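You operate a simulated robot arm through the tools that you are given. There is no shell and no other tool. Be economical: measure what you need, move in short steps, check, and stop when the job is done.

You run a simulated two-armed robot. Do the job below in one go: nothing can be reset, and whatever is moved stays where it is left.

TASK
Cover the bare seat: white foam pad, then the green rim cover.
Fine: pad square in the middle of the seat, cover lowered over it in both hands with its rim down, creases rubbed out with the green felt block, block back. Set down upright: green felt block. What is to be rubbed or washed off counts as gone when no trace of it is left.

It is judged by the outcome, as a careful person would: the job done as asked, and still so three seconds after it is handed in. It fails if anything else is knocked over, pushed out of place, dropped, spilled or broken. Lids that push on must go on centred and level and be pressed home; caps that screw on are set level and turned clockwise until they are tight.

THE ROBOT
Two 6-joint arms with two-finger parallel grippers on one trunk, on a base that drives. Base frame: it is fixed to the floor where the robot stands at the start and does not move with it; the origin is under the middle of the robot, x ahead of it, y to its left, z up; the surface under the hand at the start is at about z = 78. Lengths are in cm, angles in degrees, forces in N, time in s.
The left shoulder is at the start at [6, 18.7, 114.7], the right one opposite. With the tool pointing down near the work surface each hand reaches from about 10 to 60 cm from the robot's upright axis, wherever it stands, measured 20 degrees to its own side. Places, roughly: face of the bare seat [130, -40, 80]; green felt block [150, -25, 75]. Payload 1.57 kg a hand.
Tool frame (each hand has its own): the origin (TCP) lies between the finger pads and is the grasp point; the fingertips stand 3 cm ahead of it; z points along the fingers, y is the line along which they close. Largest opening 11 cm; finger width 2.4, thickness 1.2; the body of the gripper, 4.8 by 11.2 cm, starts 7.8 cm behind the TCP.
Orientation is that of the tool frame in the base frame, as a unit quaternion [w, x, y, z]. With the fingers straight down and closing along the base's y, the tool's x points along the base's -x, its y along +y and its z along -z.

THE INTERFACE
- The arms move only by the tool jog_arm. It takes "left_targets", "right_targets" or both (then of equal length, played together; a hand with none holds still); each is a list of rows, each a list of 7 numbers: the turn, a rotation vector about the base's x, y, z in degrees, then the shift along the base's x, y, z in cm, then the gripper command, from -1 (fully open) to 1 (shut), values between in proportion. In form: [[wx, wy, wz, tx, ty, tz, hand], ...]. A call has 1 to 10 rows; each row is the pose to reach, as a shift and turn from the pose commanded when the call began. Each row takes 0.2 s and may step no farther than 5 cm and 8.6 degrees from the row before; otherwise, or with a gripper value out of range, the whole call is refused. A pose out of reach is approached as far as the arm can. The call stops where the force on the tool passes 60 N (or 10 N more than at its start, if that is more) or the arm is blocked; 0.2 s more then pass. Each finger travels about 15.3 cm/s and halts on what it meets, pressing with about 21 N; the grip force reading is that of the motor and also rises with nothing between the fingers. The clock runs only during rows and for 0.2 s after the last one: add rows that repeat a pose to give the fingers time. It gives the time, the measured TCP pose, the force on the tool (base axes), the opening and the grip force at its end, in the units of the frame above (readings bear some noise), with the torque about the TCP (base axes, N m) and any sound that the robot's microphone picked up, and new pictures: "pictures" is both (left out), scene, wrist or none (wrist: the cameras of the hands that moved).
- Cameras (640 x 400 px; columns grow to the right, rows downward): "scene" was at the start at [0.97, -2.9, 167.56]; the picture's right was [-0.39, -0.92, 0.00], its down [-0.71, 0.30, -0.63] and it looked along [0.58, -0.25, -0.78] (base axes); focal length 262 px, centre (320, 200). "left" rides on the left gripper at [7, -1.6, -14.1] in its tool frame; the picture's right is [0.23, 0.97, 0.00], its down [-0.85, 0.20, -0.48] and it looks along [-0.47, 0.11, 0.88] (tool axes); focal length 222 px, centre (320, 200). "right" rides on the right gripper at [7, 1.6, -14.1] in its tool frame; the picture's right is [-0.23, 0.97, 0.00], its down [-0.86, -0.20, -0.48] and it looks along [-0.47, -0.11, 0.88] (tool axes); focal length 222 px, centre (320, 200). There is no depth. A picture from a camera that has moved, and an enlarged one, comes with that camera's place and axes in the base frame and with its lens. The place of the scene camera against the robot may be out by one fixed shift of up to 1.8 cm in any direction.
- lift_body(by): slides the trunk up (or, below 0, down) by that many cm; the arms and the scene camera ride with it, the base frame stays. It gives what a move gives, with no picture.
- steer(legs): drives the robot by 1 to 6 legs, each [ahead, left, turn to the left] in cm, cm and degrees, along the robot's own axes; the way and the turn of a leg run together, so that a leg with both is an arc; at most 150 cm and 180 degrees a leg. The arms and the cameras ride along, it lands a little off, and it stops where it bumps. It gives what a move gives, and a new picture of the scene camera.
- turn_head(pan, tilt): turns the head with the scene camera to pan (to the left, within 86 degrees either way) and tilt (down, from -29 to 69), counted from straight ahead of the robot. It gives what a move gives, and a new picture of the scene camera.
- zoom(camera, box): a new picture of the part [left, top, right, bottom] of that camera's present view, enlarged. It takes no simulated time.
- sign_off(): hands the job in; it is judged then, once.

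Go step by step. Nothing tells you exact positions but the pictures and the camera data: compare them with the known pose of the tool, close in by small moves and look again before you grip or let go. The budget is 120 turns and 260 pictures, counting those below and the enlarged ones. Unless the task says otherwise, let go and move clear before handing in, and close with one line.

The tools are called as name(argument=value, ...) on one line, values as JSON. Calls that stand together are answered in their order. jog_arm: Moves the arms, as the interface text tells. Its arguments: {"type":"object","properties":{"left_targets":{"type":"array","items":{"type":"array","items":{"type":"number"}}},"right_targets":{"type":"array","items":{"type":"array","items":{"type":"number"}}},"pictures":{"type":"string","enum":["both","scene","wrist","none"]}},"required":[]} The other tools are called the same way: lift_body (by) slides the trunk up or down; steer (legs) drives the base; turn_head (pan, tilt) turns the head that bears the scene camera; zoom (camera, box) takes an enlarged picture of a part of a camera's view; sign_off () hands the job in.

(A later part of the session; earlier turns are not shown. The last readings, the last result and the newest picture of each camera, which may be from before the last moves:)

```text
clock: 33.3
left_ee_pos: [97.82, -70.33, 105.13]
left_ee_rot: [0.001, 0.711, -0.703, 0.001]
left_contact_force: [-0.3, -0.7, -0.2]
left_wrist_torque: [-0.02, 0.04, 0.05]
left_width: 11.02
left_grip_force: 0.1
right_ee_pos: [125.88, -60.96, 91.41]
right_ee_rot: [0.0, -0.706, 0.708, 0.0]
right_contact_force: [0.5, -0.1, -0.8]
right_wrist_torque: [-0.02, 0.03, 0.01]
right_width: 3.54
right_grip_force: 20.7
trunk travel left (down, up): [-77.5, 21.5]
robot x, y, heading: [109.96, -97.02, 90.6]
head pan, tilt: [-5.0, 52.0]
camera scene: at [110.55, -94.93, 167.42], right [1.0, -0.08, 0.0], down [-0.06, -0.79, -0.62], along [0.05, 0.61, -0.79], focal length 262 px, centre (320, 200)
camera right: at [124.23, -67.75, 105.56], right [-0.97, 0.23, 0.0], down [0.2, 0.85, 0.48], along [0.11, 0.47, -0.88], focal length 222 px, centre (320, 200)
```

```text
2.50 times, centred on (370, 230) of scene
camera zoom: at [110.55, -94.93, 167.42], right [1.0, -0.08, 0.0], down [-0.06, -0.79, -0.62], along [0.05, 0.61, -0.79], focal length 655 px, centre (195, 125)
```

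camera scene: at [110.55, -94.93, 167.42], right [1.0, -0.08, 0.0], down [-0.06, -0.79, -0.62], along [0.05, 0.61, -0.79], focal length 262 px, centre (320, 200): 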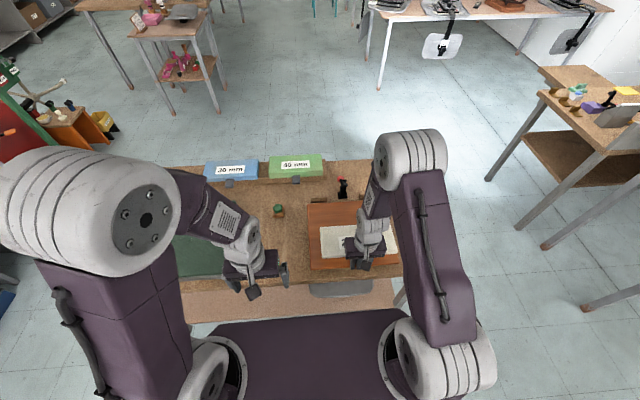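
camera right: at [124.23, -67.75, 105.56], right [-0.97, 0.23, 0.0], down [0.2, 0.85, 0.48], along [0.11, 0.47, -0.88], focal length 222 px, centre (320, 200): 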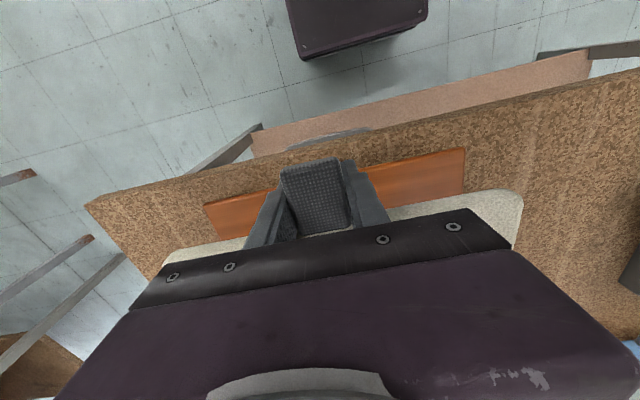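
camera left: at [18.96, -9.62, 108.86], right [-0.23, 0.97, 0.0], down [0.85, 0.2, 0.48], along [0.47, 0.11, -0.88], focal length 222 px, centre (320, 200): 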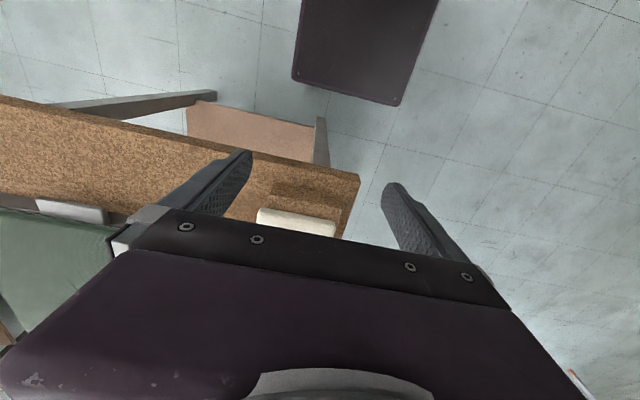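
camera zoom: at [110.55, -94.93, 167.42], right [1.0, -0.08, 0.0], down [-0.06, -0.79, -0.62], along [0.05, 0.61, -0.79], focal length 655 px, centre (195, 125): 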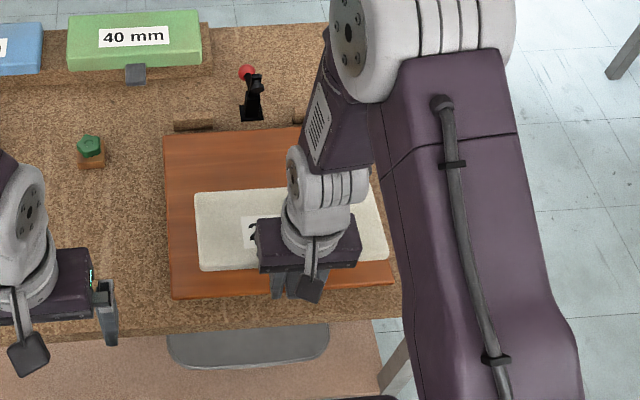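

The wrist camera puts the seat's front edge at y≈−56.6 and its x span 109.5–142.4 (centre ≈126), so the head camera reads about 1.7 cm short in y. I'll set the pad down with the fingers just off the front edge.

jog_arm(right_targets=[[0, 0, 0, 0, 2.1, -3, 0.8], [0, 0, 0, 0, 2.1, -6, 0.8], [0, 0, 0, 0, 2.1, -8, 0.8], [0, 0, 0, 0, 2.1, -8.7, 0.8], [0, 0, 0, 0, 2.1, -9.2, 0.8]])

zoom(camera="scene", box=[290, 190, 410, 310])

zoom(camera="right", box=[140, 80, 540, 280])

```text
clock: 34.0
left_ee_pos: [97.69, -70.67, 105.17]
left_ee_rot: [-0.001, 0.712, -0.702, 0.0]
left_contact_force: [0.2, -0.4, -0.4]
left_wrist_torque: [0.04, 0.01, -0.02]
left_width: 10.98
left_grip_force: 0.1
right_ee_pos: [125.61, -59.29, 84.27]
right_ee_rot: [0.0, -0.706, 0.708, -0.002]
right_contact_force: [-0.3, -0.5, -1.4]
right_wrist_torque: [-0.02, 0.01, -0.03]
right_width: 3.5
right_grip_force: 20.8
trunk travel left (down, up): [-77.5, 21.5]
robot x, y, heading: [109.64, -96.6, 90.7]
head pan, tilt: [-5.0, 52.0]
stopped in row 3 (right hand): the force on the tool passed its limit at 73 N (the readings are from after the stop); the commanded pose is now the measured one
camera scene: at [110.41, -95.43, 167.4], right [1.0, -0.08, 0.0], down [-0.06, -0.78, -0.62], along [0.05, 0.62, -0.79], focal length 262 px, centre (320, 200)
camera right: at [123.98, -66.08, 98.59], right [-0.97, 0.23, 0.0], down [0.2, 0.86, 0.48], along [0.11, 0.46, -0.88], focal length 222 px, centre (320, 200)
```

scene: 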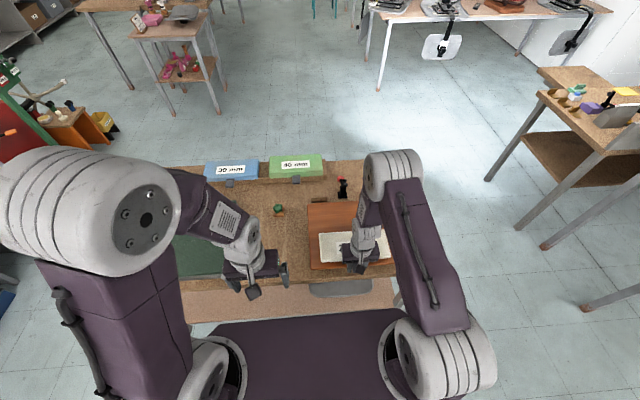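
right: 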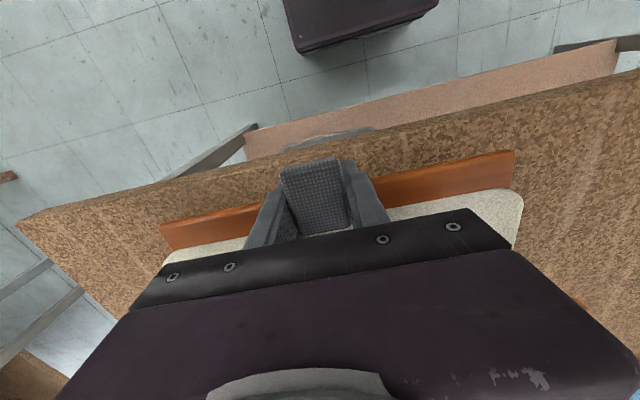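

```text
3.33 times, centred on (350, 250) of scene
camera zoom: at [110.41, -95.43, 167.4], right [1.0, -0.08, 0.0], down [-0.06, -0.78, -0.62], along [0.05, 0.62, -0.79], focal length 873 px, centre (220, 33)
```

zoom: 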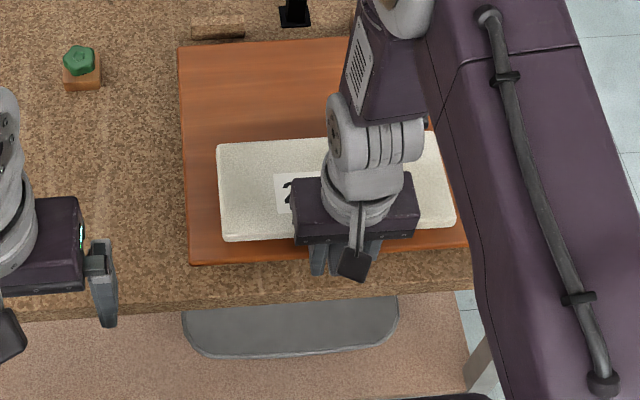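

```text
1.60 times, centred on (340, 180) of right
camera zoom: at [123.98, -66.08, 98.59], right [-0.97, 0.23, 0.0], down [0.2, 0.86, 0.48], along [0.11, 0.46, -0.88], focal length 355 px, centre (288, 232)
```

zoom: 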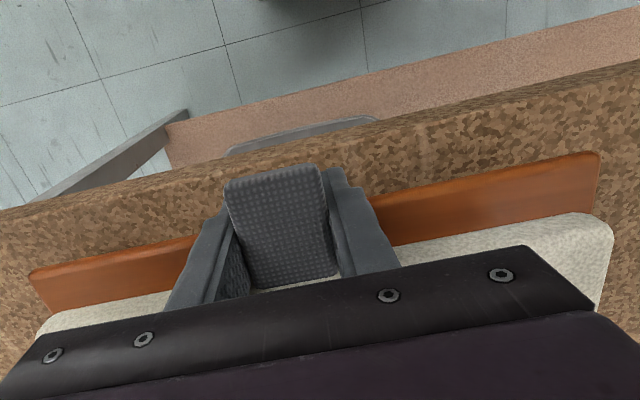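

Contact came early at TCP z≈84; the fingers may have caught the seat's front edge (now estimated y≈−57.5, face z≈81.5). I'll back off 1.3 cm in y and lower in small steps.

jog_arm(right_targets=[[0, 0, 0, 0, 0, 0.8, 0.8], [0, 0, 0, 0.2, -1.3, 0.8, 0.8], [0, 0, 0, 0.2, -1.3, 0.3, 0.8], [0, 0, 0, 0.2, -1.3, -0.2, 0.8], [0, 0, 0, 0.2, -1.3, -0.5, 0.8], [0, 0, 0, 0.2, -1.3, -0.8, 0.8]], pictures="wrist")

zoom(camera="scene", box=[300, 210, 400, 290])

```text
clock: 35.4
left_ee_pos: [97.83, -70.38, 105.11]
left_ee_rot: [0.001, 0.712, -0.703, 0.0]
left_contact_force: [-0.8, 0.1, 0.0]
left_wrist_torque: [-0.01, -0.01, -0.02]
left_width: 11.0
left_grip_force: 0.0
right_ee_pos: [125.72, -60.17, 83.45]
right_ee_rot: [-0.002, -0.706, 0.708, -0.002]
right_contact_force: [-0.2, 0.1, -0.3]
right_wrist_torque: [-0.02, -0.02, -0.01]
right_width: 3.55
right_grip_force: 20.7
trunk travel left (down, up): [-77.5, 21.5]
robot x, y, heading: [109.58, -96.7, 90.6]
head pan, tilt: [-5.0, 52.0]
camera right: at [124.09, -67.05, 97.73], right [-0.97, 0.23, 0.0], down [0.2, 0.86, 0.47], along [0.11, 0.46, -0.88], focal length 222 px, centre (320, 200)
```

right: 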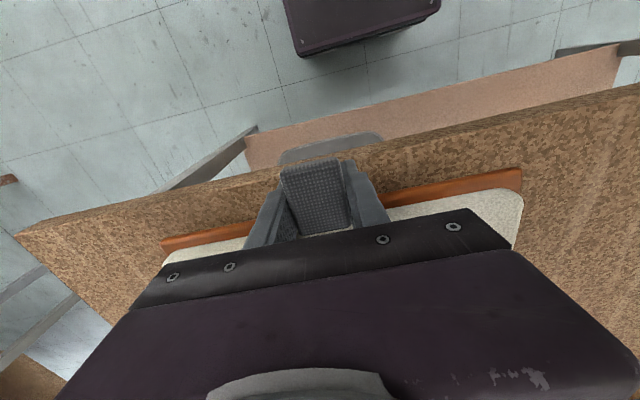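

```text
5.00 times, centred on (350, 250) of scene
camera zoom: at [110.47, -94.94, 167.42], right [1.0, -0.08, 0.0], down [-0.06, -0.79, -0.62], along [0.05, 0.61, -0.79], focal length 1309 px, centre (170, -50)
```

zoom: 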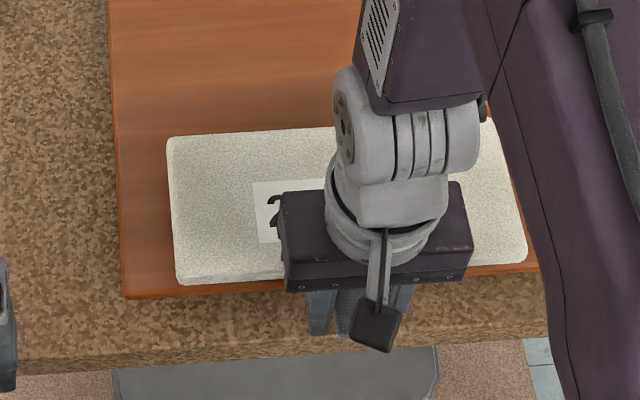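

jog_arm(right_targets=[[0, 0, 0, 0, 0, -0.3, 0.8], [0, 0, 0, 0, 0, -0.6, 0.8], [0, 0, 0, 0, 0, -0.9, 0.8], [0, 0, 0, 0, 0, -1.2, 0.8]], pictures="wrist")

zoom(camera="right", box=[140, 100, 540, 280])

```text
clock: 36.4
left_ee_pos: [97.87, -70.35, 105.06]
left_ee_rot: [0.0, 0.711, -0.703, 0.001]
left_contact_force: [0.1, -0.2, 0.0]
left_wrist_torque: [0.02, 0.01, 0.06]
left_width: 10.99
left_grip_force: 0.0
right_ee_pos: [125.85, -60.38, 82.3]
right_ee_rot: [-0.001, -0.705, 0.709, -0.002]
right_contact_force: [-0.1, -0.1, -1.2]
right_wrist_torque: [-0.06, -0.01, -0.03]
right_width: 3.52
right_grip_force: 21.1
trunk travel left (down, up): [-77.5, 21.5]
robot x, y, heading: [110.1, -96.59, 90.8]
head pan, tilt: [-5.0, 52.0]
camera right: at [124.18, -67.13, 96.49], right [-0.97, 0.23, 0.0], down [0.2, 0.86, 0.48], along [0.11, 0.46, -0.88], focal length 222 px, centre (320, 200)
```

right: 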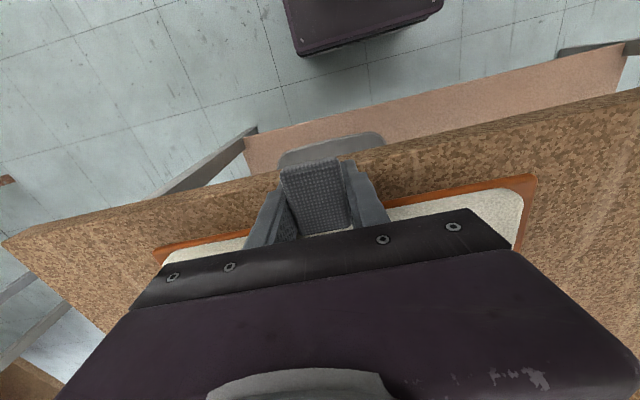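

```text
1.60 times, centred on (340, 190) of right
camera zoom: at [124.18, -67.13, 96.49], right [-0.97, 0.23, 0.0], down [0.2, 0.86, 0.48], along [0.11, 0.46, -0.88], focal length 355 px, centre (288, 216)
```

zoom: 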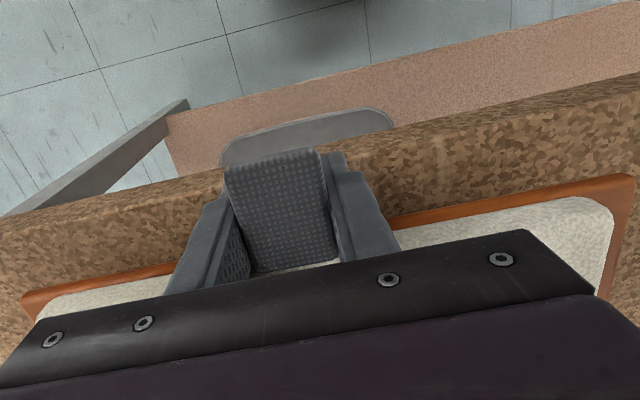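

jog_arm(right_targets=[[0, 0, 0, 0, 0, -0.3, 0.8], [0, 0, 0, 0, 0, -0.6, 0.8], [0, 0, 0, 0, 0, -0.9, 0.8]], pictures="wrist")

zoom(camera="scene", box=[300, 210, 400, 290])

```text
clock: 37.2
left_ee_pos: [97.72, -70.43, 105.15]
left_ee_rot: [0.001, 0.712, -0.702, 0.0]
left_contact_force: [0.8, -0.2, 0.4]
left_wrist_torque: [-0.01, 0.0, 0.01]
left_width: 11.01
left_grip_force: 0.0
right_ee_pos: [125.91, -60.28, 81.3]
right_ee_rot: [-0.001, -0.706, 0.708, -0.001]
right_contact_force: [-0.6, 0.2, -1.4]
right_wrist_torque: [-0.03, 0.02, 0.01]
right_width: 3.5
right_grip_force: 21.3
trunk travel left (down, up): [-77.5, 21.5]
robot x, y, heading: [109.72, -96.58, 90.7]
head pan, tilt: [-5.0, 52.0]
camera right: at [124.22, -67.06, 95.58], right [-0.97, 0.23, 0.0], down [0.2, 0.86, 0.48], along [0.11, 0.46, -0.88], focal length 222 px, centre (320, 200)
```

right: 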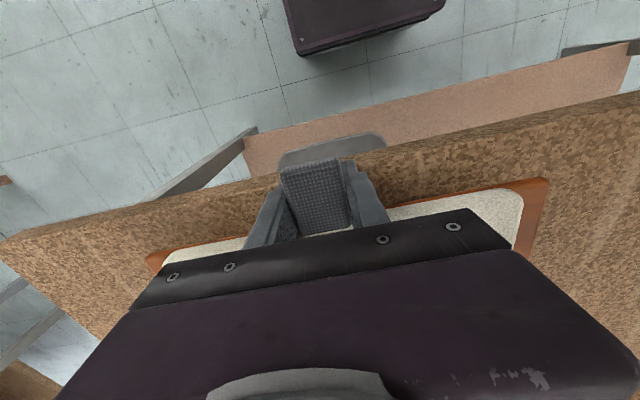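

```text
5.00 times, centred on (350, 250) of scene
camera zoom: at [110.46, -94.99, 167.42], right [1.0, -0.08, 0.0], down [-0.06, -0.79, -0.62], along [0.05, 0.61, -0.79], focal length 1309 px, centre (170, -50)
```

zoom: 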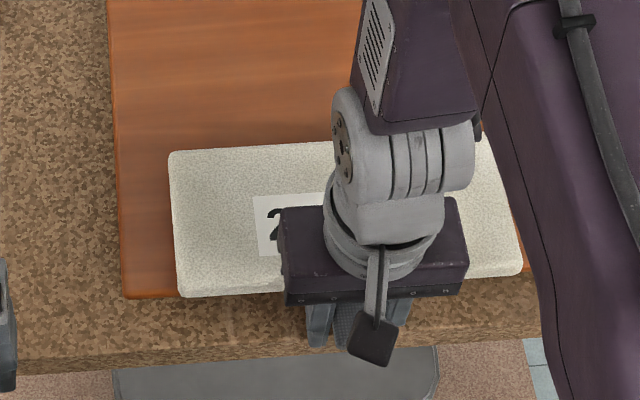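

jog_arm(right_targets=[[0, 0, 0, 0, 0, -0.2, 0.8], [0, 0, 0, 0, 0, -0.4, 0.8], [0, 0, 0, 0, 0, -0.5, 0.8]], pictures="none")

zoom(camera="right", box=[380, 160, 580, 280])

```text
clock: 38.0
left_ee_pos: [97.84, -70.44, 105.12]
left_ee_rot: [-0.001, 0.711, -0.703, -0.001]
left_contact_force: [-0.3, 1.0, 0.0]
left_wrist_torque: [0.0, -0.02, 0.0]
left_width: 11.01
left_grip_force: 0.0
right_ee_pos: [125.89, -60.37, 80.97]
right_ee_rot: [-0.001, -0.705, 0.709, -0.001]
right_contact_force: [7.1, -0.5, 16.8]
right_wrist_torque: [0.2, -0.15, 0.07]
right_width: 3.52
right_grip_force: 20.8
trunk travel left (down, up): [-77.5, 21.5]
robot x, y, heading: [109.93, -96.6, 90.7]
head pan, tilt: [-5.0, 52.0]
```

```text
3.20 times, centred on (480, 220) of right
camera zoom: at [124.23, -67.15, 95.2], right [-0.97, 0.23, 0.0], down [0.2, 0.85, 0.48], along [0.11, 0.46, -0.88], focal length 711 px, centre (-192, 136)
```

zoom: 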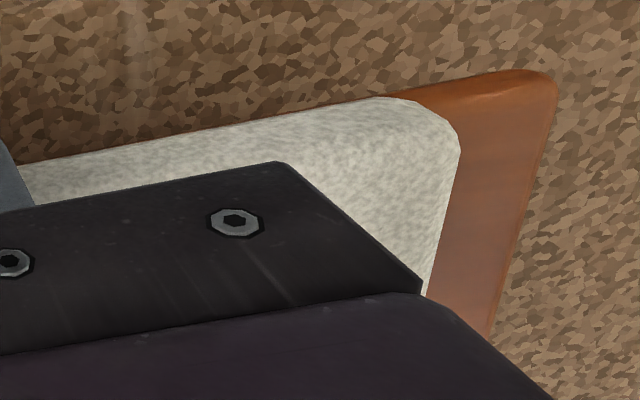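

The fingertips rest on the bench and the pad is at the seat surface. I'll release it slightly and look.

jog_arm(right_targets=[[0, 0, 0, 0, 0, 0, 0.2], [0, 0, 0, 0, 0, 0, 0], [0, 0, 0, 0, 0, 0.5, 0]], pictures="wrist")

zoom(camera="right", box=[240, 120, 560, 300])

zoom(camera="scene", box=[300, 210, 400, 290])

```text
clock: 38.8
left_ee_pos: [97.83, -70.24, 105.08]
left_ee_rot: [0.001, 0.712, -0.703, 0.0]
left_contact_force: [0.6, 0.3, -0.3]
left_wrist_torque: [0.01, -0.01, 0.02]
left_width: 11.01
left_grip_force: 0.0
right_ee_pos: [125.82, -60.24, 81.31]
right_ee_rot: [-0.001, -0.706, 0.708, -0.002]
right_contact_force: [0.2, -1.0, -0.4]
right_wrist_torque: [-0.01, 0.0, -0.03]
right_width: 5.53
right_grip_force: 0.1
trunk travel left (down, up): [-77.5, 21.5]
robot x, y, heading: [109.78, -97.03, 90.7]
head pan, tilt: [-5.0, 52.0]
camera right: at [124.21, -67.08, 95.57], right [-0.97, 0.23, 0.0], down [0.2, 0.86, 0.47], along [0.11, 0.46, -0.88], focal length 222 px, centre (320, 200)
```

right: 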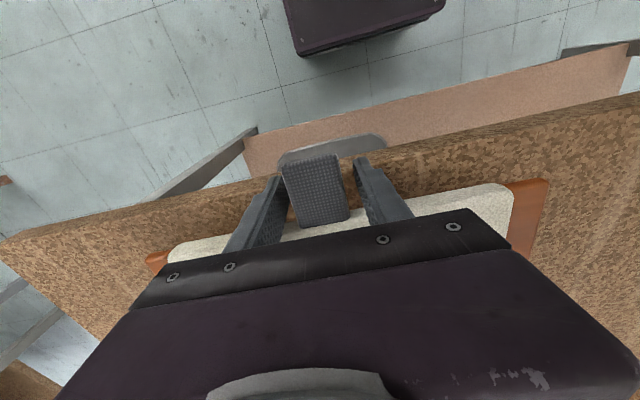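

```text
2.00 times, centred on (400, 210) of right
camera zoom: at [124.21, -67.08, 95.57], right [-0.97, 0.23, 0.0], down [0.2, 0.86, 0.47], along [0.11, 0.46, -0.88], focal length 444 px, centre (160, 180)
```

zoom: 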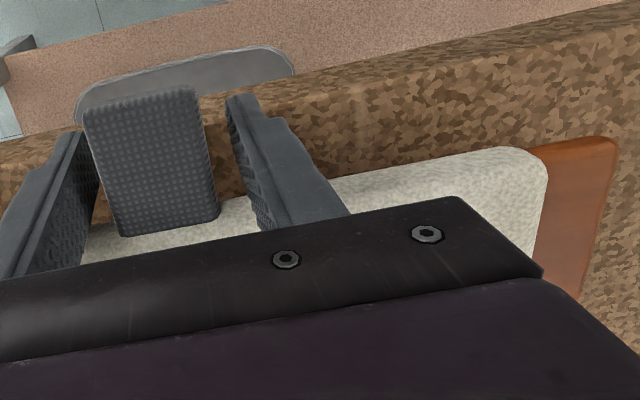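

```text
5.00 times, centred on (350, 250) of scene
camera zoom: at [110.44, -94.91, 167.39], right [1.0, -0.08, 0.0], down [-0.06, -0.79, -0.62], along [0.05, 0.61, -0.79], focal length 1309 px, centre (170, -50)
```

zoom: 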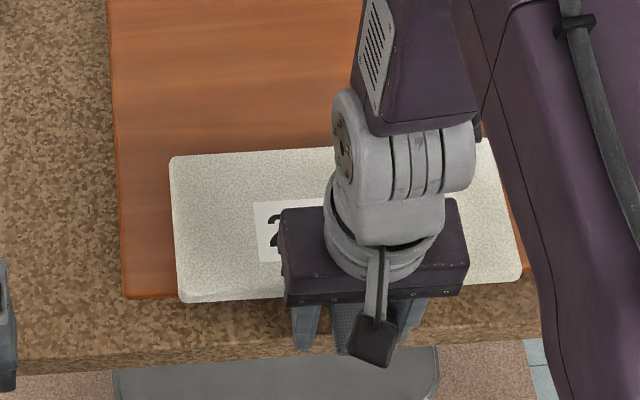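

The pad now lies on the seat (slightly overhanging its front), tab top near z≈82. I'll raise the hand about 3 cm so only the fingertips take the tab, and regrip.

jog_arm(right_targets=[[0, 0, 0, 0, 0, 1.5, 0], [0, 0, 0, 0, 0, 2.8, 0], [0, 0, 0, 0, 0, 2.8, 0.3], [0, 0, 0, 0, 0, 2.8, 0.6], [0, 0, 0, 0, 0, 2.8, 0.8], [0, 0, 0, 0, 0, 2.8, 0.8]], pictures="wrist")

zoom(camera="right", box=[240, 120, 560, 300])

```text
clock: 40.2
left_ee_pos: [97.86, -70.38, 105.07]
left_ee_rot: [0.001, 0.712, -0.702, 0.001]
left_contact_force: [0.1, -0.1, 0.3]
left_wrist_torque: [-0.03, 0.0, 0.01]
left_width: 10.99
left_grip_force: 0.2
right_ee_pos: [125.77, -60.53, 84.34]
right_ee_rot: [-0.001, -0.705, 0.709, -0.001]
right_contact_force: [-0.3, 0.0, 1.5]
right_wrist_torque: [0.0, -0.01, -0.03]
right_width: 3.54
right_grip_force: 21.4
trunk travel left (down, up): [-77.5, 21.5]
robot x, y, heading: [109.92, -96.51, 90.9]
head pan, tilt: [-5.0, 52.0]
camera right: at [124.22, -67.25, 98.5], right [-0.97, 0.23, 0.0], down [0.2, 0.86, 0.48], along [0.11, 0.46, -0.88], focal length 222 px, centre (320, 200)
```

right: 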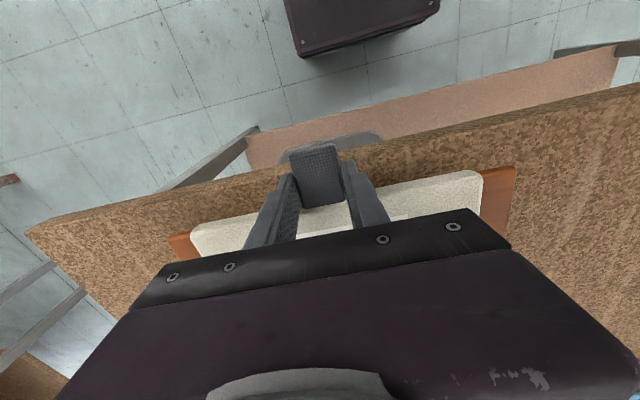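

```text
2.00 times, centred on (400, 210) of right
camera zoom: at [124.22, -67.25, 98.5], right [-0.97, 0.23, 0.0], down [0.2, 0.86, 0.48], along [0.11, 0.46, -0.88], focal length 444 px, centre (160, 180)
```

zoom: 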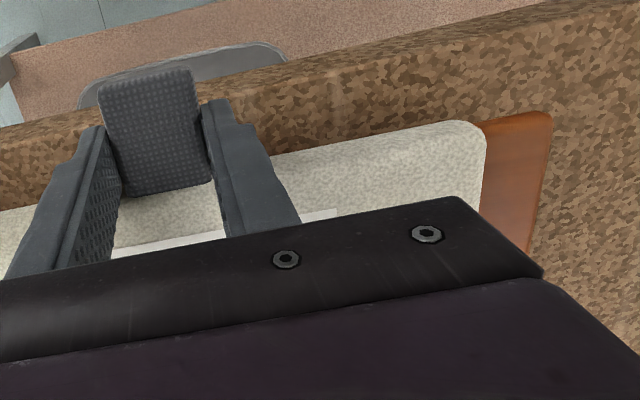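

The tab is held by the fingertips; pad x-centre ≈126 matches the seat. I'll lift 3 cm, move +10.3 cm in y, and hover just above the seat.

jog_arm(right_targets=[[0, 0, 0, 0, 0, 1.5, 0.8], [0, 0, 0, 0, 0, 3, 0.8], [0, 0, 0, 0, 4, 3, 0.8], [0, 0, 0, 0, 8, 3, 0.8], [0, 0, 0, 0, 10.3, 3, 0.8], [0, 0, 0, 0, 10.3, 1.5, 0.8]], pictures="both")

zoom(camera="scene", box=[290, 180, 410, 290])

```text
clock: 41.6
left_ee_pos: [97.83, -70.36, 105.14]
left_ee_rot: [0.0, 0.711, -0.703, 0.001]
left_contact_force: [-0.6, 0.4, 0.2]
left_wrist_torque: [-0.01, 0.02, 0.0]
left_width: 11.01
left_grip_force: 0.0
right_ee_pos: [125.9, -49.95, 85.6]
right_ee_rot: [-0.001, -0.706, 0.708, -0.001]
right_contact_force: [0.5, -0.1, -1.5]
right_wrist_torque: [-0.06, 0.0, -0.01]
right_width: 3.54
right_grip_force: 20.7
trunk travel left (down, up): [-77.5, 21.5]
robot x, y, heading: [109.83, -96.77, 90.8]
head pan, tilt: [-5.0, 52.0]
camera scene: at [110.48, -94.94, 167.42], right [1.0, -0.08, 0.0], down [-0.06, -0.79, -0.62], along [0.05, 0.61, -0.79], focal length 262 px, centre (320, 200)
camera right: at [124.24, -56.67, 99.77], right [-0.97, 0.23, 0.0], down [0.2, 0.86, 0.48], along [0.11, 0.46, -0.88], focal length 222 px, centre (320, 200)
```

scene: 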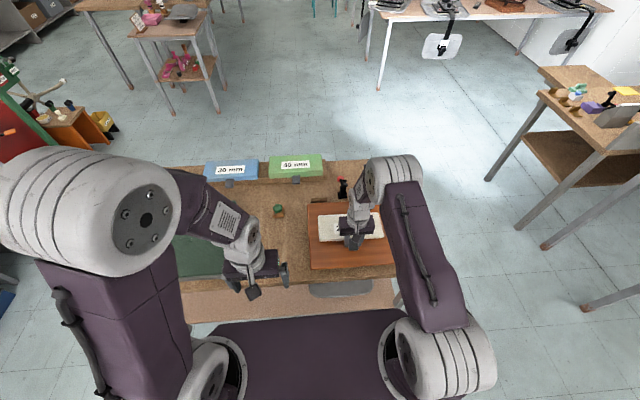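
right: 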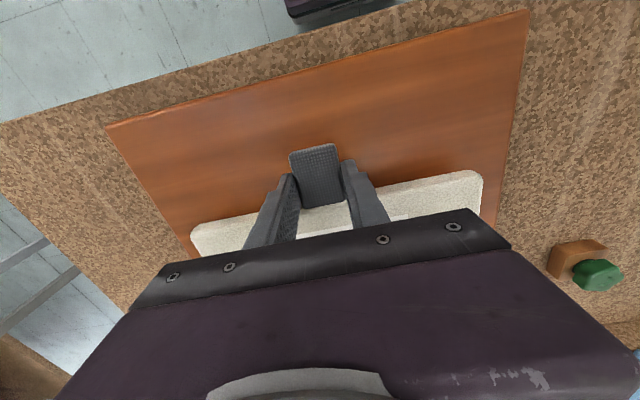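

```text
3.64 times, centred on (350, 235) of scene
camera zoom: at [110.48, -94.94, 167.42], right [1.0, -0.08, 0.0], down [-0.06, -0.79, -0.62], along [0.05, 0.61, -0.79], focal length 952 px, centre (211, 73)
```

zoom: 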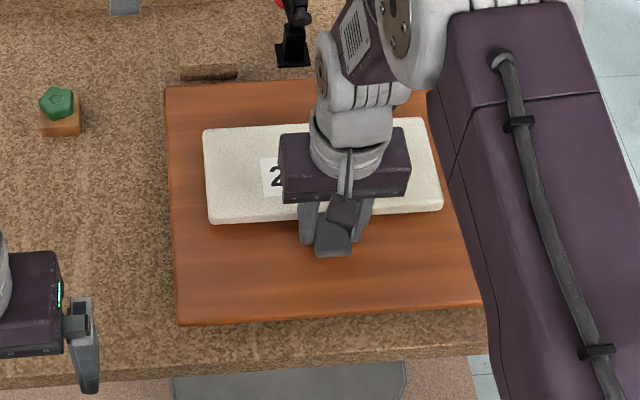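

The pad is about 0.6 cm too far in +y by both cameras; x is centred. I'll correct and lower it slowly to contact.

jog_arm(right_targets=[[0, 0, 0, -0.1, -0.6, 0, 0.8], [0, 0, 0, -0.1, -0.6, -0.4, 0.8], [0, 0, 0, -0.1, -0.6, -0.8, 0.8], [0, 0, 0, -0.1, -0.6, -1.1, 0.8], [0, 0, 0, -0.1, -0.6, -1.4, 0.8]], pictures="wrist")

zoom(camera="scene", box=[290, 180, 410, 290])

```text
clock: 42.8
left_ee_pos: [97.8, -70.61, 105.3]
left_ee_rot: [0.0, 0.71, -0.704, 0.0]
left_contact_force: [-0.7, 0.1, 0.2]
left_wrist_torque: [0.0, 0.04, -0.01]
left_width: 11.01
left_grip_force: 0.1
right_ee_pos: [125.86, -50.63, 84.47]
right_ee_rot: [0.002, -0.706, 0.708, 0.0]
right_contact_force: [6.6, 0.0, 28.0]
right_wrist_torque: [-0.32, -0.11, 0.18]
right_width: 3.48
right_grip_force: 20.9
trunk travel left (down, up): [-77.5, 21.5]
robot x, y, heading: [110.34, -96.82, 91.1]
head pan, tilt: [-5.0, 52.0]
camera right: at [124.15, -57.53, 98.77], right [-0.97, 0.23, 0.0], down [0.2, 0.85, 0.48], along [0.11, 0.47, -0.88], focal length 222 px, centre (320, 200)
```

right: 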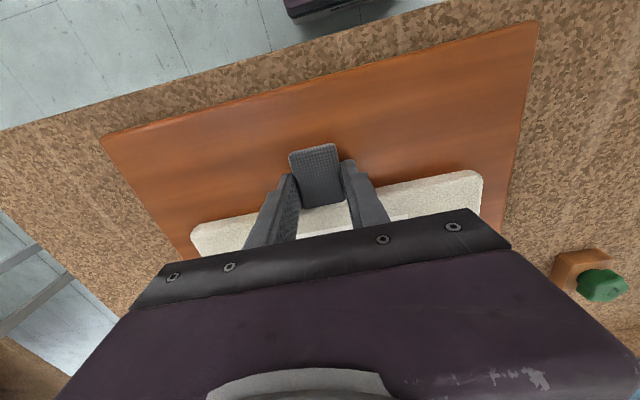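

```text
3.64 times, centred on (350, 235) of scene
camera zoom: at [110.52, -95.38, 167.48], right [1.0, -0.08, 0.0], down [-0.06, -0.78, -0.62], along [0.05, 0.62, -0.79], focal length 952 px, centre (211, 73)
```

zoom: 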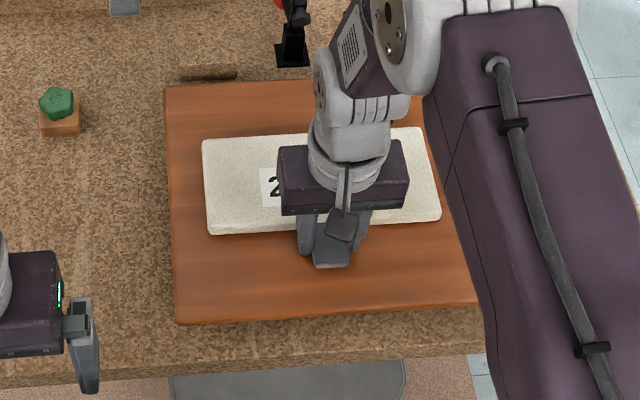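

Contact made. I'll release the pad and rise straight up.

jog_arm(right_targets=[[0, 0, 0, 0, 0, 0.2, 0.4], [0, 0, 0, 0, 0, 0.2, 0.1], [0, 0, 0, 0, 0, 0.2, 0], [0, 0, 0, 0, 0, 3, 0], [0, 0, 0, 0, 0, 7, 0], [0, 0, 0, 0, 0, 11, 0], [0, 0, 0, 0, -4, 14, 0], [0, 0, 0, 3, -7, 16, 0], [0, 0, 0, 7, -9, 17, 0], [0, 0, 0, 11, -11, 18, 0]], pictures="both")

zoom(camera="scene", box=[290, 180, 410, 290])

```text
clock: 45.0
left_ee_pos: [97.9, -70.46, 105.18]
left_ee_rot: [0.0, 0.712, -0.702, 0.001]
left_contact_force: [-0.2, 0.1, -0.4]
left_wrist_torque: [0.04, -0.02, -0.01]
left_width: 10.99
left_grip_force: 0.1
right_ee_pos: [136.96, -61.6, 102.18]
right_ee_rot: [-0.001, -0.706, 0.708, -0.001]
right_contact_force: [-0.4, -0.6, -0.3]
right_wrist_torque: [0.01, 0.02, 0.01]
right_width: 5.53
right_grip_force: 0.1
trunk travel left (down, up): [-77.5, 21.5]
robot x, y, heading: [109.9, -96.47, 90.8]
head pan, tilt: [-5.0, 52.0]
camera scene: at [110.6, -95.21, 167.42], right [1.0, -0.08, 0.0], down [-0.06, -0.79, -0.62], along [0.05, 0.61, -0.79], focal length 262 px, centre (320, 200)
camera right: at [135.31, -68.35, 116.49], right [-0.97, 0.23, 0.0], down [0.2, 0.86, 0.48], along [0.11, 0.46, -0.88], focal length 222 px, centre (320, 200)
```

scene: 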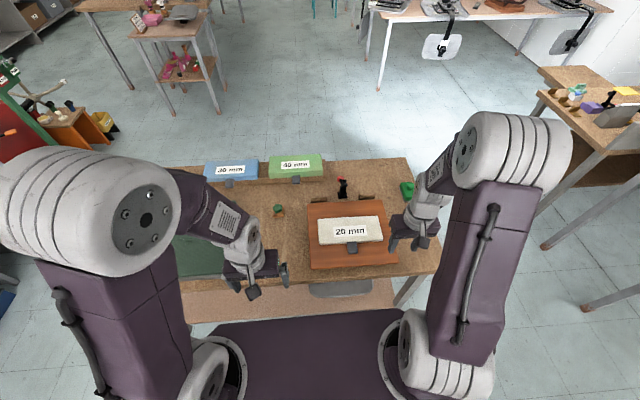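
right: 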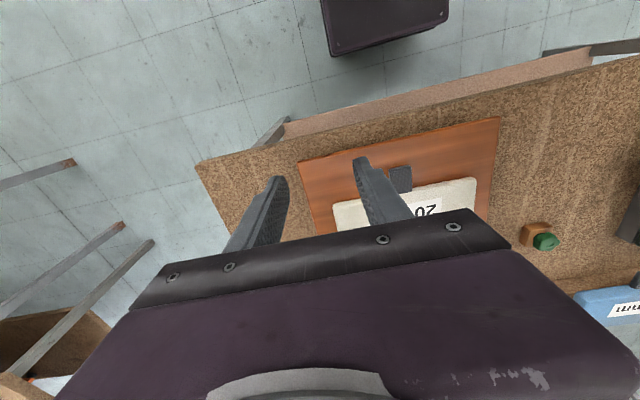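

```text
3.64 times, centred on (350, 235) of scene
camera zoom: at [110.6, -95.21, 167.42], right [1.0, -0.08, 0.0], down [-0.06, -0.79, -0.62], along [0.05, 0.61, -0.79], focal length 952 px, centre (211, 73)
```

zoom: 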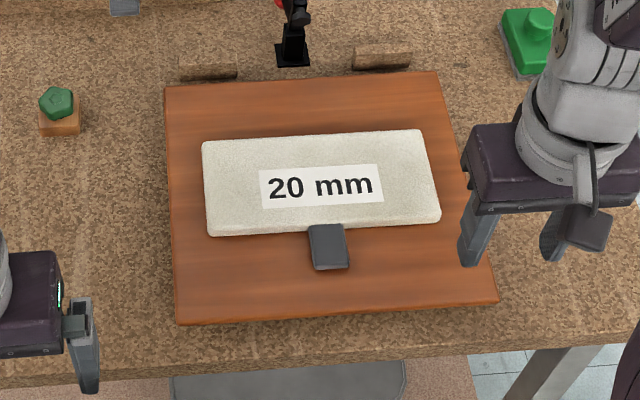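

The pad is centred and square on the seat. Now I'll drive back to the cover (about x 62, y −42).

steer(legs=[[0, 0, -0.8], [0, 47.5, 0], [6, 0, 0]])

turn_head(pan=0, tilt=52)

```text
clock: 48.8
left_ee_pos: [49.36, -64.87, 105.31]
left_ee_rot: [-0.001, 0.709, -0.705, -0.001]
left_contact_force: [-0.3, 0.5, 0.6]
left_wrist_torque: [0.01, -0.03, -0.03]
left_width: 10.98
left_grip_force: 0.0
right_ee_pos: [88.34, -56.08, 102.39]
right_ee_rot: [0.0, -0.704, 0.71, 0.0]
right_contact_force: [-0.2, -0.9, -0.1]
right_wrist_torque: [0.04, 0.02, -0.01]
right_width: 5.49
right_grip_force: 0.1
trunk travel left (down, up): [-77.5, 21.5]
robot x, y, heading: [61.03, -90.88, 90.5]
head pan, tilt: [-5.0, 52.0]
camera scene: at [61.87, -89.88, 167.43], right [1.0, -0.08, 0.0], down [-0.06, -0.78, -0.62], along [0.05, 0.62, -0.79], focal length 262 px, centre (320, 200)
```

scene: 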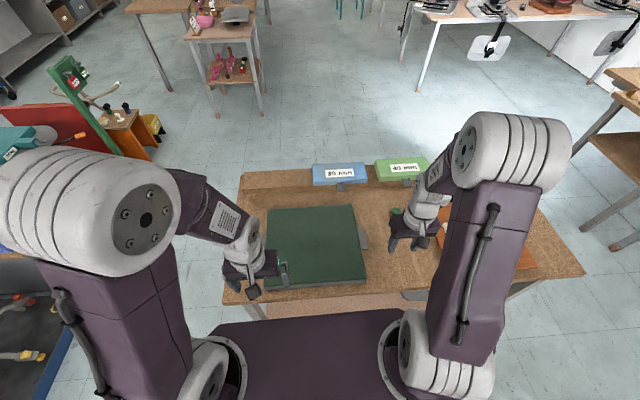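

```text
clock: 49.5
left_ee_pos: [49.16, -64.44, 105.16]
left_ee_rot: [0.001, 0.709, -0.705, 0.0]
left_contact_force: [0.0, 0.0, -0.6]
left_wrist_torque: [0.0, 0.01, -0.04]
left_width: 11.06
left_grip_force: 0.1
right_ee_pos: [88.18, -55.68, 102.24]
right_ee_rot: [-0.002, -0.703, 0.711, -0.002]
right_contact_force: [-0.2, -0.1, 0.4]
right_wrist_torque: [0.02, 0.01, 0.01]
right_width: 5.49
right_grip_force: 0.0
trunk travel left (down, up): [-77.5, 21.5]
robot x, y, heading: [60.99, -90.73, 90.4]
head pan, tilt: [0.0, 52.0]
camera scene: at [61.14, -89.12, 167.42], right [1.0, 0.01, 0.0], down [0.01, -0.79, -0.62], along [0.0, 0.62, -0.79], focal length 262 px, centre (320, 200)
```

scene: 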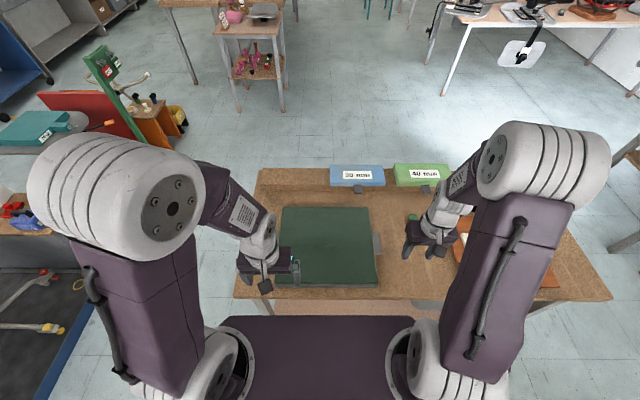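

I'm before the cover (about x 45–80.5, true y ≈ −56 – −24). I'll turn both hands so they close along y and bring them above the side tabs, cameras outward.

jog_arm(right_targets=[[0, 0, 8.5, 0, 1, 0, -0.6], [0, 0, 17, -0.5, 2, 0, -1], [0, 0, 25.5, -1, 4, 0, -1], [0, 0, 34, -1.5, 6, 0, -1], [0, 0, 42.5, -2, 8, 0, -1], [0, 0, 51, -2.5, 10, 0, -1], [0, 0, 59.5, -3, 12, 0, -1], [0, 0, 68, -3.5, 14, 0, -1], [0, 0, 76.5, -4, 15, 0, -1], [0, 0, 85, -5, 15.5, 0, -1]], left_targets=[[0, 0, -8.5, -1, 2, 0, -1], [0, 0, -17, -2, 4, 0, -1], [0, 0, -25.5, -3, 6, 0, -1], [0, 0, -34, -4, 9, 0, -1], [0, 0, -42.5, -5, 12, 0, -1], [0, 0, -51, -5.5, 15, 0, -1], [0, 0, -59.5, -6, 18, -1, -1], [0, 0, -68, -6, 21, -1, -1], [0, 0, -76.5, -6, 23, -2, -1], [0, 0, -85, -6, 24.3, -3, -1]])

```text
clock: 51.7
left_ee_pos: [43.07, -40.15, 101.83]
left_ee_rot: [0.0, -0.047, 0.999, 0.0]
left_contact_force: [0.7, 0.8, -0.1]
left_wrist_torque: [-0.03, 0.02, 0.02]
left_width: 11.01
left_grip_force: 0.0
right_ee_pos: [83.16, -40.09, 102.14]
right_ee_rot: [0.0, 0.999, -0.047, 0.003]
right_contact_force: [-0.2, -0.9, -0.7]
right_wrist_torque: [0.0, 0.0, 0.0]
right_width: 10.98
right_grip_force: 0.1
trunk travel left (down, up): [-77.5, 21.5]
robot x, y, heading: [61.33, -90.72, 90.3]
head pan, tilt: [0.0, 52.0]
camera scene: at [61.07, -89.03, 167.42], right [1.0, 0.01, 0.0], down [0.01, -0.79, -0.62], along [0.0, 0.61, -0.79], focal length 262 px, centre (320, 200)
camera right: at [89.95, -42.25, 116.43], right [-0.32, -0.95, 0.0], down [-0.84, 0.28, 0.47], along [-0.45, 0.15, -0.88], focal length 222 px, centre (320, 200)
camera left: at [36.21, -42.33, 116.0], right [-0.32, 0.95, 0.0], down [0.83, 0.28, 0.48], along [0.45, 0.15, -0.88], focal length 222 px, centre (320, 200)
```

scene: 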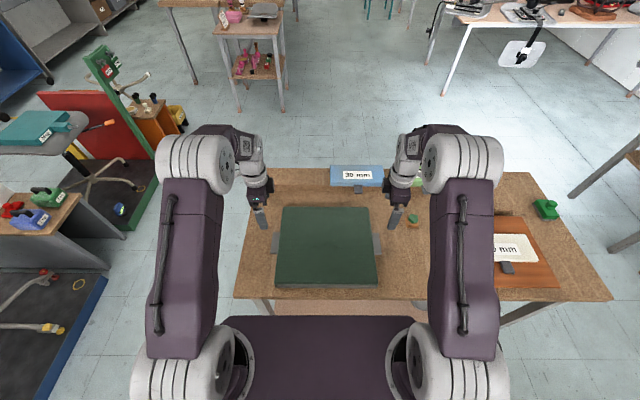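
right: 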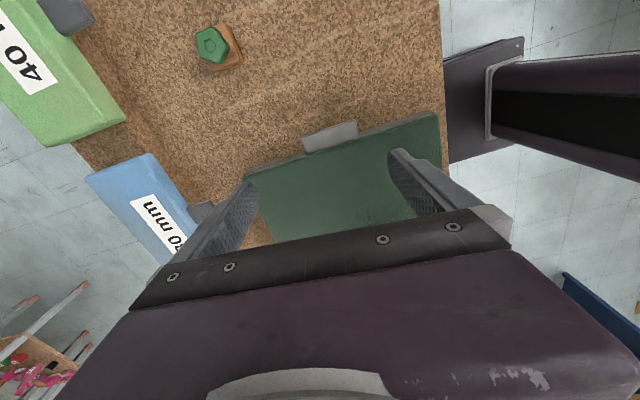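
left: 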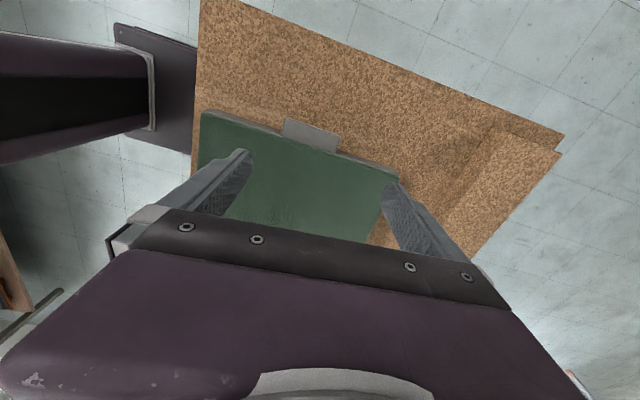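

Tabs: left spans x 42.7–45.5, right x 80.5–83, both about 9.2 cm wide centred at y ≈ −41.2. I'll square the hands and descend partway.

jog_arm(right_targets=[[0, 0, 5.3, -1, -1.1, -3, -1], [0, 0, 5.3, -1, -1.1, -7, -1], [0, 0, 5.3, -1, -1.1, -11, -1], [0, 0, 5.3, -1, -1.1, -14, -1]], left_targets=[[0, 0, -5.3, 0.5, -1.1, -3, -1], [0, 0, -5.3, 0.5, -1.1, -7, -1], [0, 0, -5.3, 0.5, -1.1, -11, -1], [0, 0, -5.3, 0.5, -1.1, -13.7, -1]])

zoom(camera="right", box=[180, 60, 500, 260])

zoom(camera="left", box=[140, 60, 460, 260])

```text
clock: 52.7
left_ee_pos: [43.84, -41.26, 88.39]
left_ee_rot: [0.0, -0.001, 1.0, 0.001]
left_contact_force: [-0.1, 0.0, 0.1]
left_wrist_torque: [0.01, -0.01, 0.01]
left_width: 11.01
left_grip_force: 0.1
right_ee_pos: [82.41, -41.36, 88.18]
right_ee_rot: [-0.001, 1.0, -0.002, 0.002]
right_contact_force: [0.0, 0.4, 0.4]
right_wrist_torque: [0.03, 0.0, 0.03]
right_width: 11.0
right_grip_force: 0.2
trunk travel left (down, up): [-77.5, 21.5]
robot x, y, heading: [61.44, -90.62, 90.2]
head pan, tilt: [0.0, 52.0]
camera scene: at [61.14, -89.03, 167.43], right [1.0, 0.01, 0.0], down [0.01, -0.79, -0.62], along [0.0, 0.62, -0.79], focal length 262 px, centre (320, 200)
camera right: at [89.44, -42.85, 102.43], right [-0.23, -0.97, 0.0], down [-0.86, 0.2, 0.47], along [-0.46, 0.11, -0.88], focal length 222 px, centre (320, 200)
camera left: at [36.87, -42.88, 102.41], right [-0.23, 0.97, 0.0], down [0.86, 0.2, 0.48], along [0.47, 0.11, -0.88], focal length 222 px, centre (320, 200)
```

scene: 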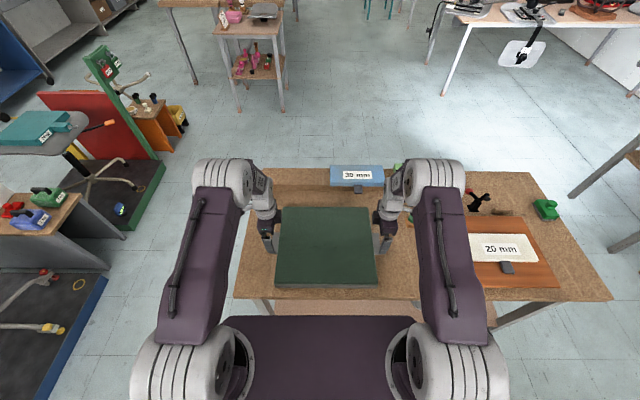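
right: 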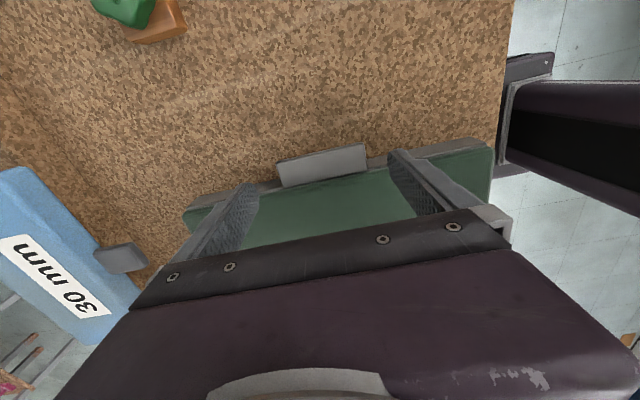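
left: 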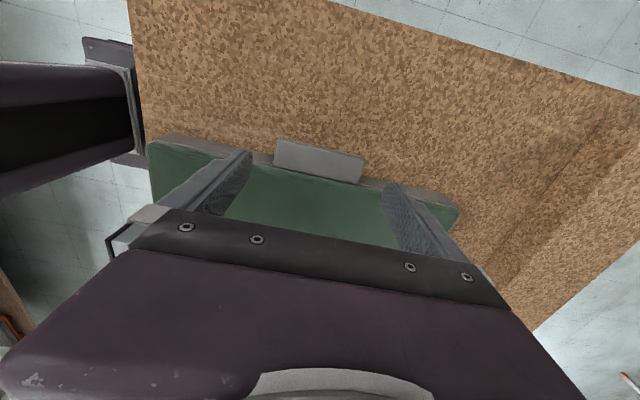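

```text
2.00 times, centred on (340, 160) of right
camera zoom: at [89.44, -42.85, 102.43], right [-0.23, -0.97, 0.0], down [-0.86, 0.2, 0.47], along [-0.46, 0.11, -0.88], focal length 444 px, centre (280, 280)
```

zoom: 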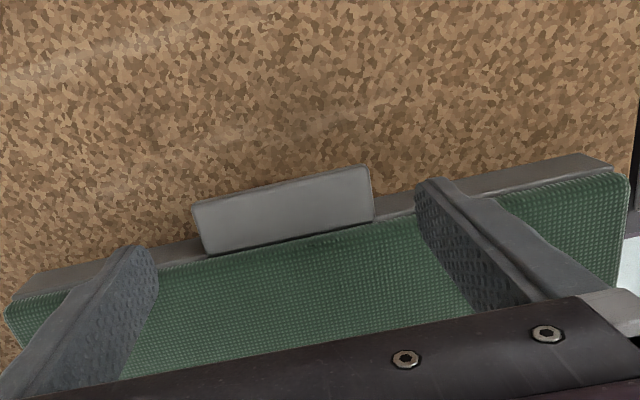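

```text
2.00 times, centred on (300, 160) of left
camera zoom: at [36.87, -42.88, 102.41], right [-0.23, 0.97, 0.0], down [0.86, 0.2, 0.48], along [0.47, 0.11, -0.88], focal length 444 px, centre (360, 280)
```

zoom: 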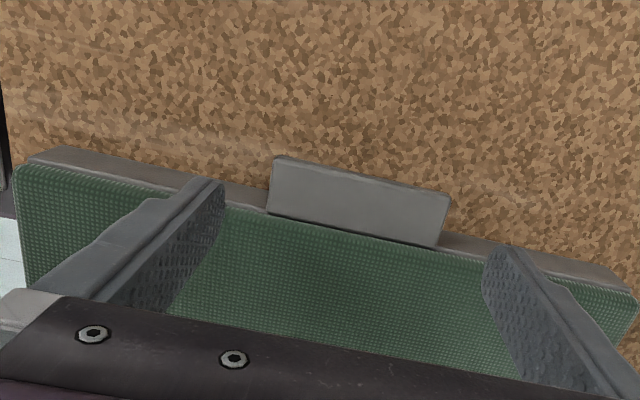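

Tabs are ~8.5 cm wide with tops at z≈81.8. I'll lower both hands to straddle them.

jog_arm(right_targets=[[0, 0, 0, 0, 0, -2, -1], [0, 0, 0, 0, 0, -4, -1], [0, 0, 0, 0, 0, -5, -1], [0, 0, 0, 0, 0, -6.2, -1]], left_targets=[[0, 0, 0, -0.3, 0, -2, -1], [0, 0, 0, -0.3, 0, -4, -1], [0, 0, 0, -0.3, 0, -5, -1], [0, 0, 0, -0.3, 0, -6.4, -1]])

zoom(camera="right", box=[180, 60, 500, 260])

zoom(camera="left", box=[140, 60, 460, 260])

```text
clock: 53.7
left_ee_pos: [43.61, -41.27, 81.89]
left_ee_rot: [-0.001, -0.001, 1.0, -0.001]
left_contact_force: [0.5, 0.6, 0.6]
left_wrist_torque: [-0.01, -0.05, 0.01]
left_width: 11.0
left_grip_force: 0.0
right_ee_pos: [82.33, -41.24, 81.88]
right_ee_rot: [0.001, 1.0, -0.002, 0.001]
right_contact_force: [0.1, -0.5, -0.6]
right_wrist_torque: [-0.01, 0.04, 0.01]
right_width: 10.99
right_grip_force: 0.1
trunk travel left (down, up): [-77.5, 21.5]
robot x, y, heading: [61.28, -90.88, 90.6]
head pan, tilt: [0.0, 52.0]
camera scene: at [61.13, -89.02, 167.42], right [1.0, 0.01, 0.0], down [0.01, -0.79, -0.61], along [0.0, 0.61, -0.79], focal length 262 px, centre (320, 200)
camera right: at [89.38, -42.71, 96.14], right [-0.23, -0.97, 0.0], down [-0.86, 0.2, 0.47], along [-0.46, 0.11, -0.88], focal length 222 px, centre (320, 200)
camera left: at [36.52, -42.76, 95.96], right [-0.23, 0.97, 0.0], down [0.86, 0.2, 0.48], along [0.47, 0.11, -0.88], focal length 222 px, centre (320, 200)
```

scene: 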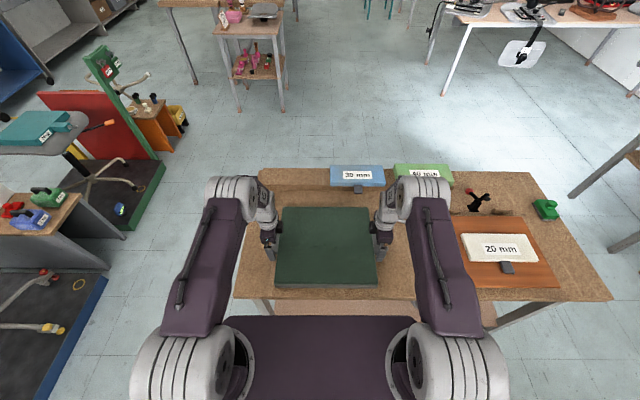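
right: 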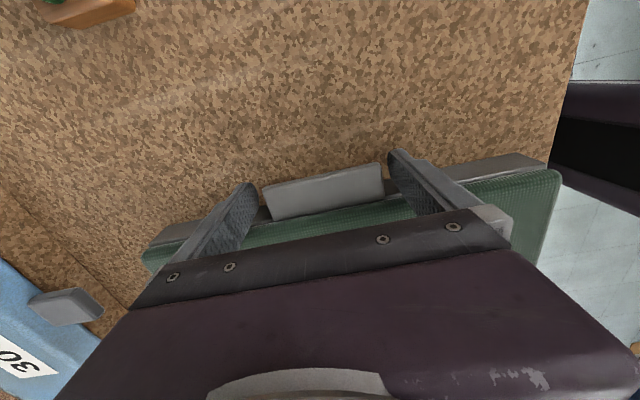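
left: 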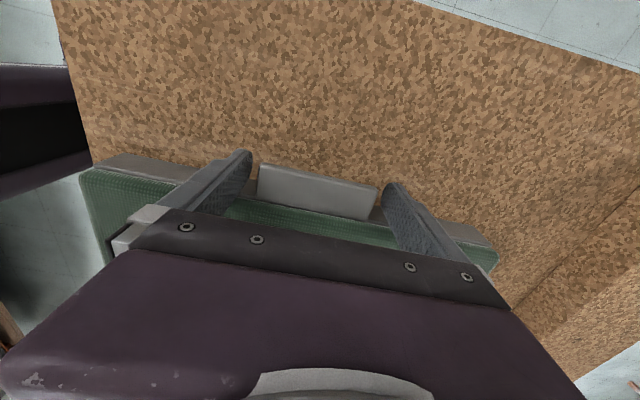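

```text
2.00 times, centred on (340, 160) of right
camera zoom: at [89.38, -42.71, 96.14], right [-0.23, -0.97, 0.0], down [-0.86, 0.2, 0.47], along [-0.46, 0.11, -0.88], focal length 444 px, centre (280, 280)
```

zoom: 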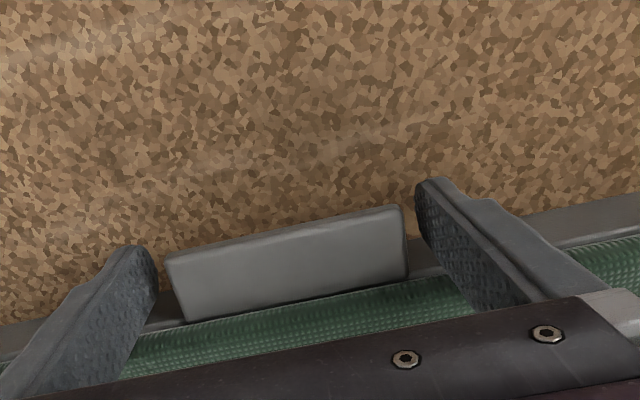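

```text
2.00 times, centred on (300, 160) of left
camera zoom: at [36.52, -42.76, 95.96], right [-0.23, 0.97, 0.0], down [0.86, 0.2, 0.48], along [0.47, 0.11, -0.88], focal length 444 px, centre (360, 280)
```

zoom: 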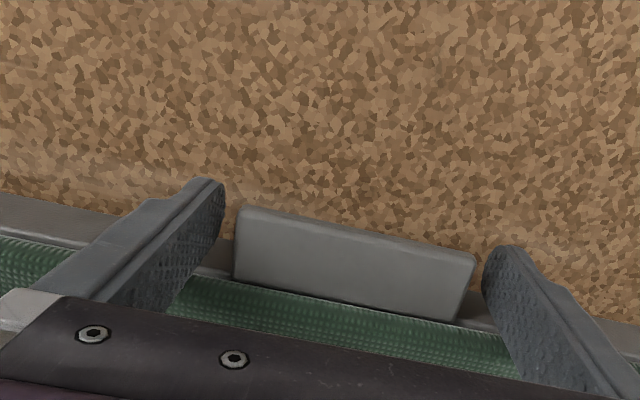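

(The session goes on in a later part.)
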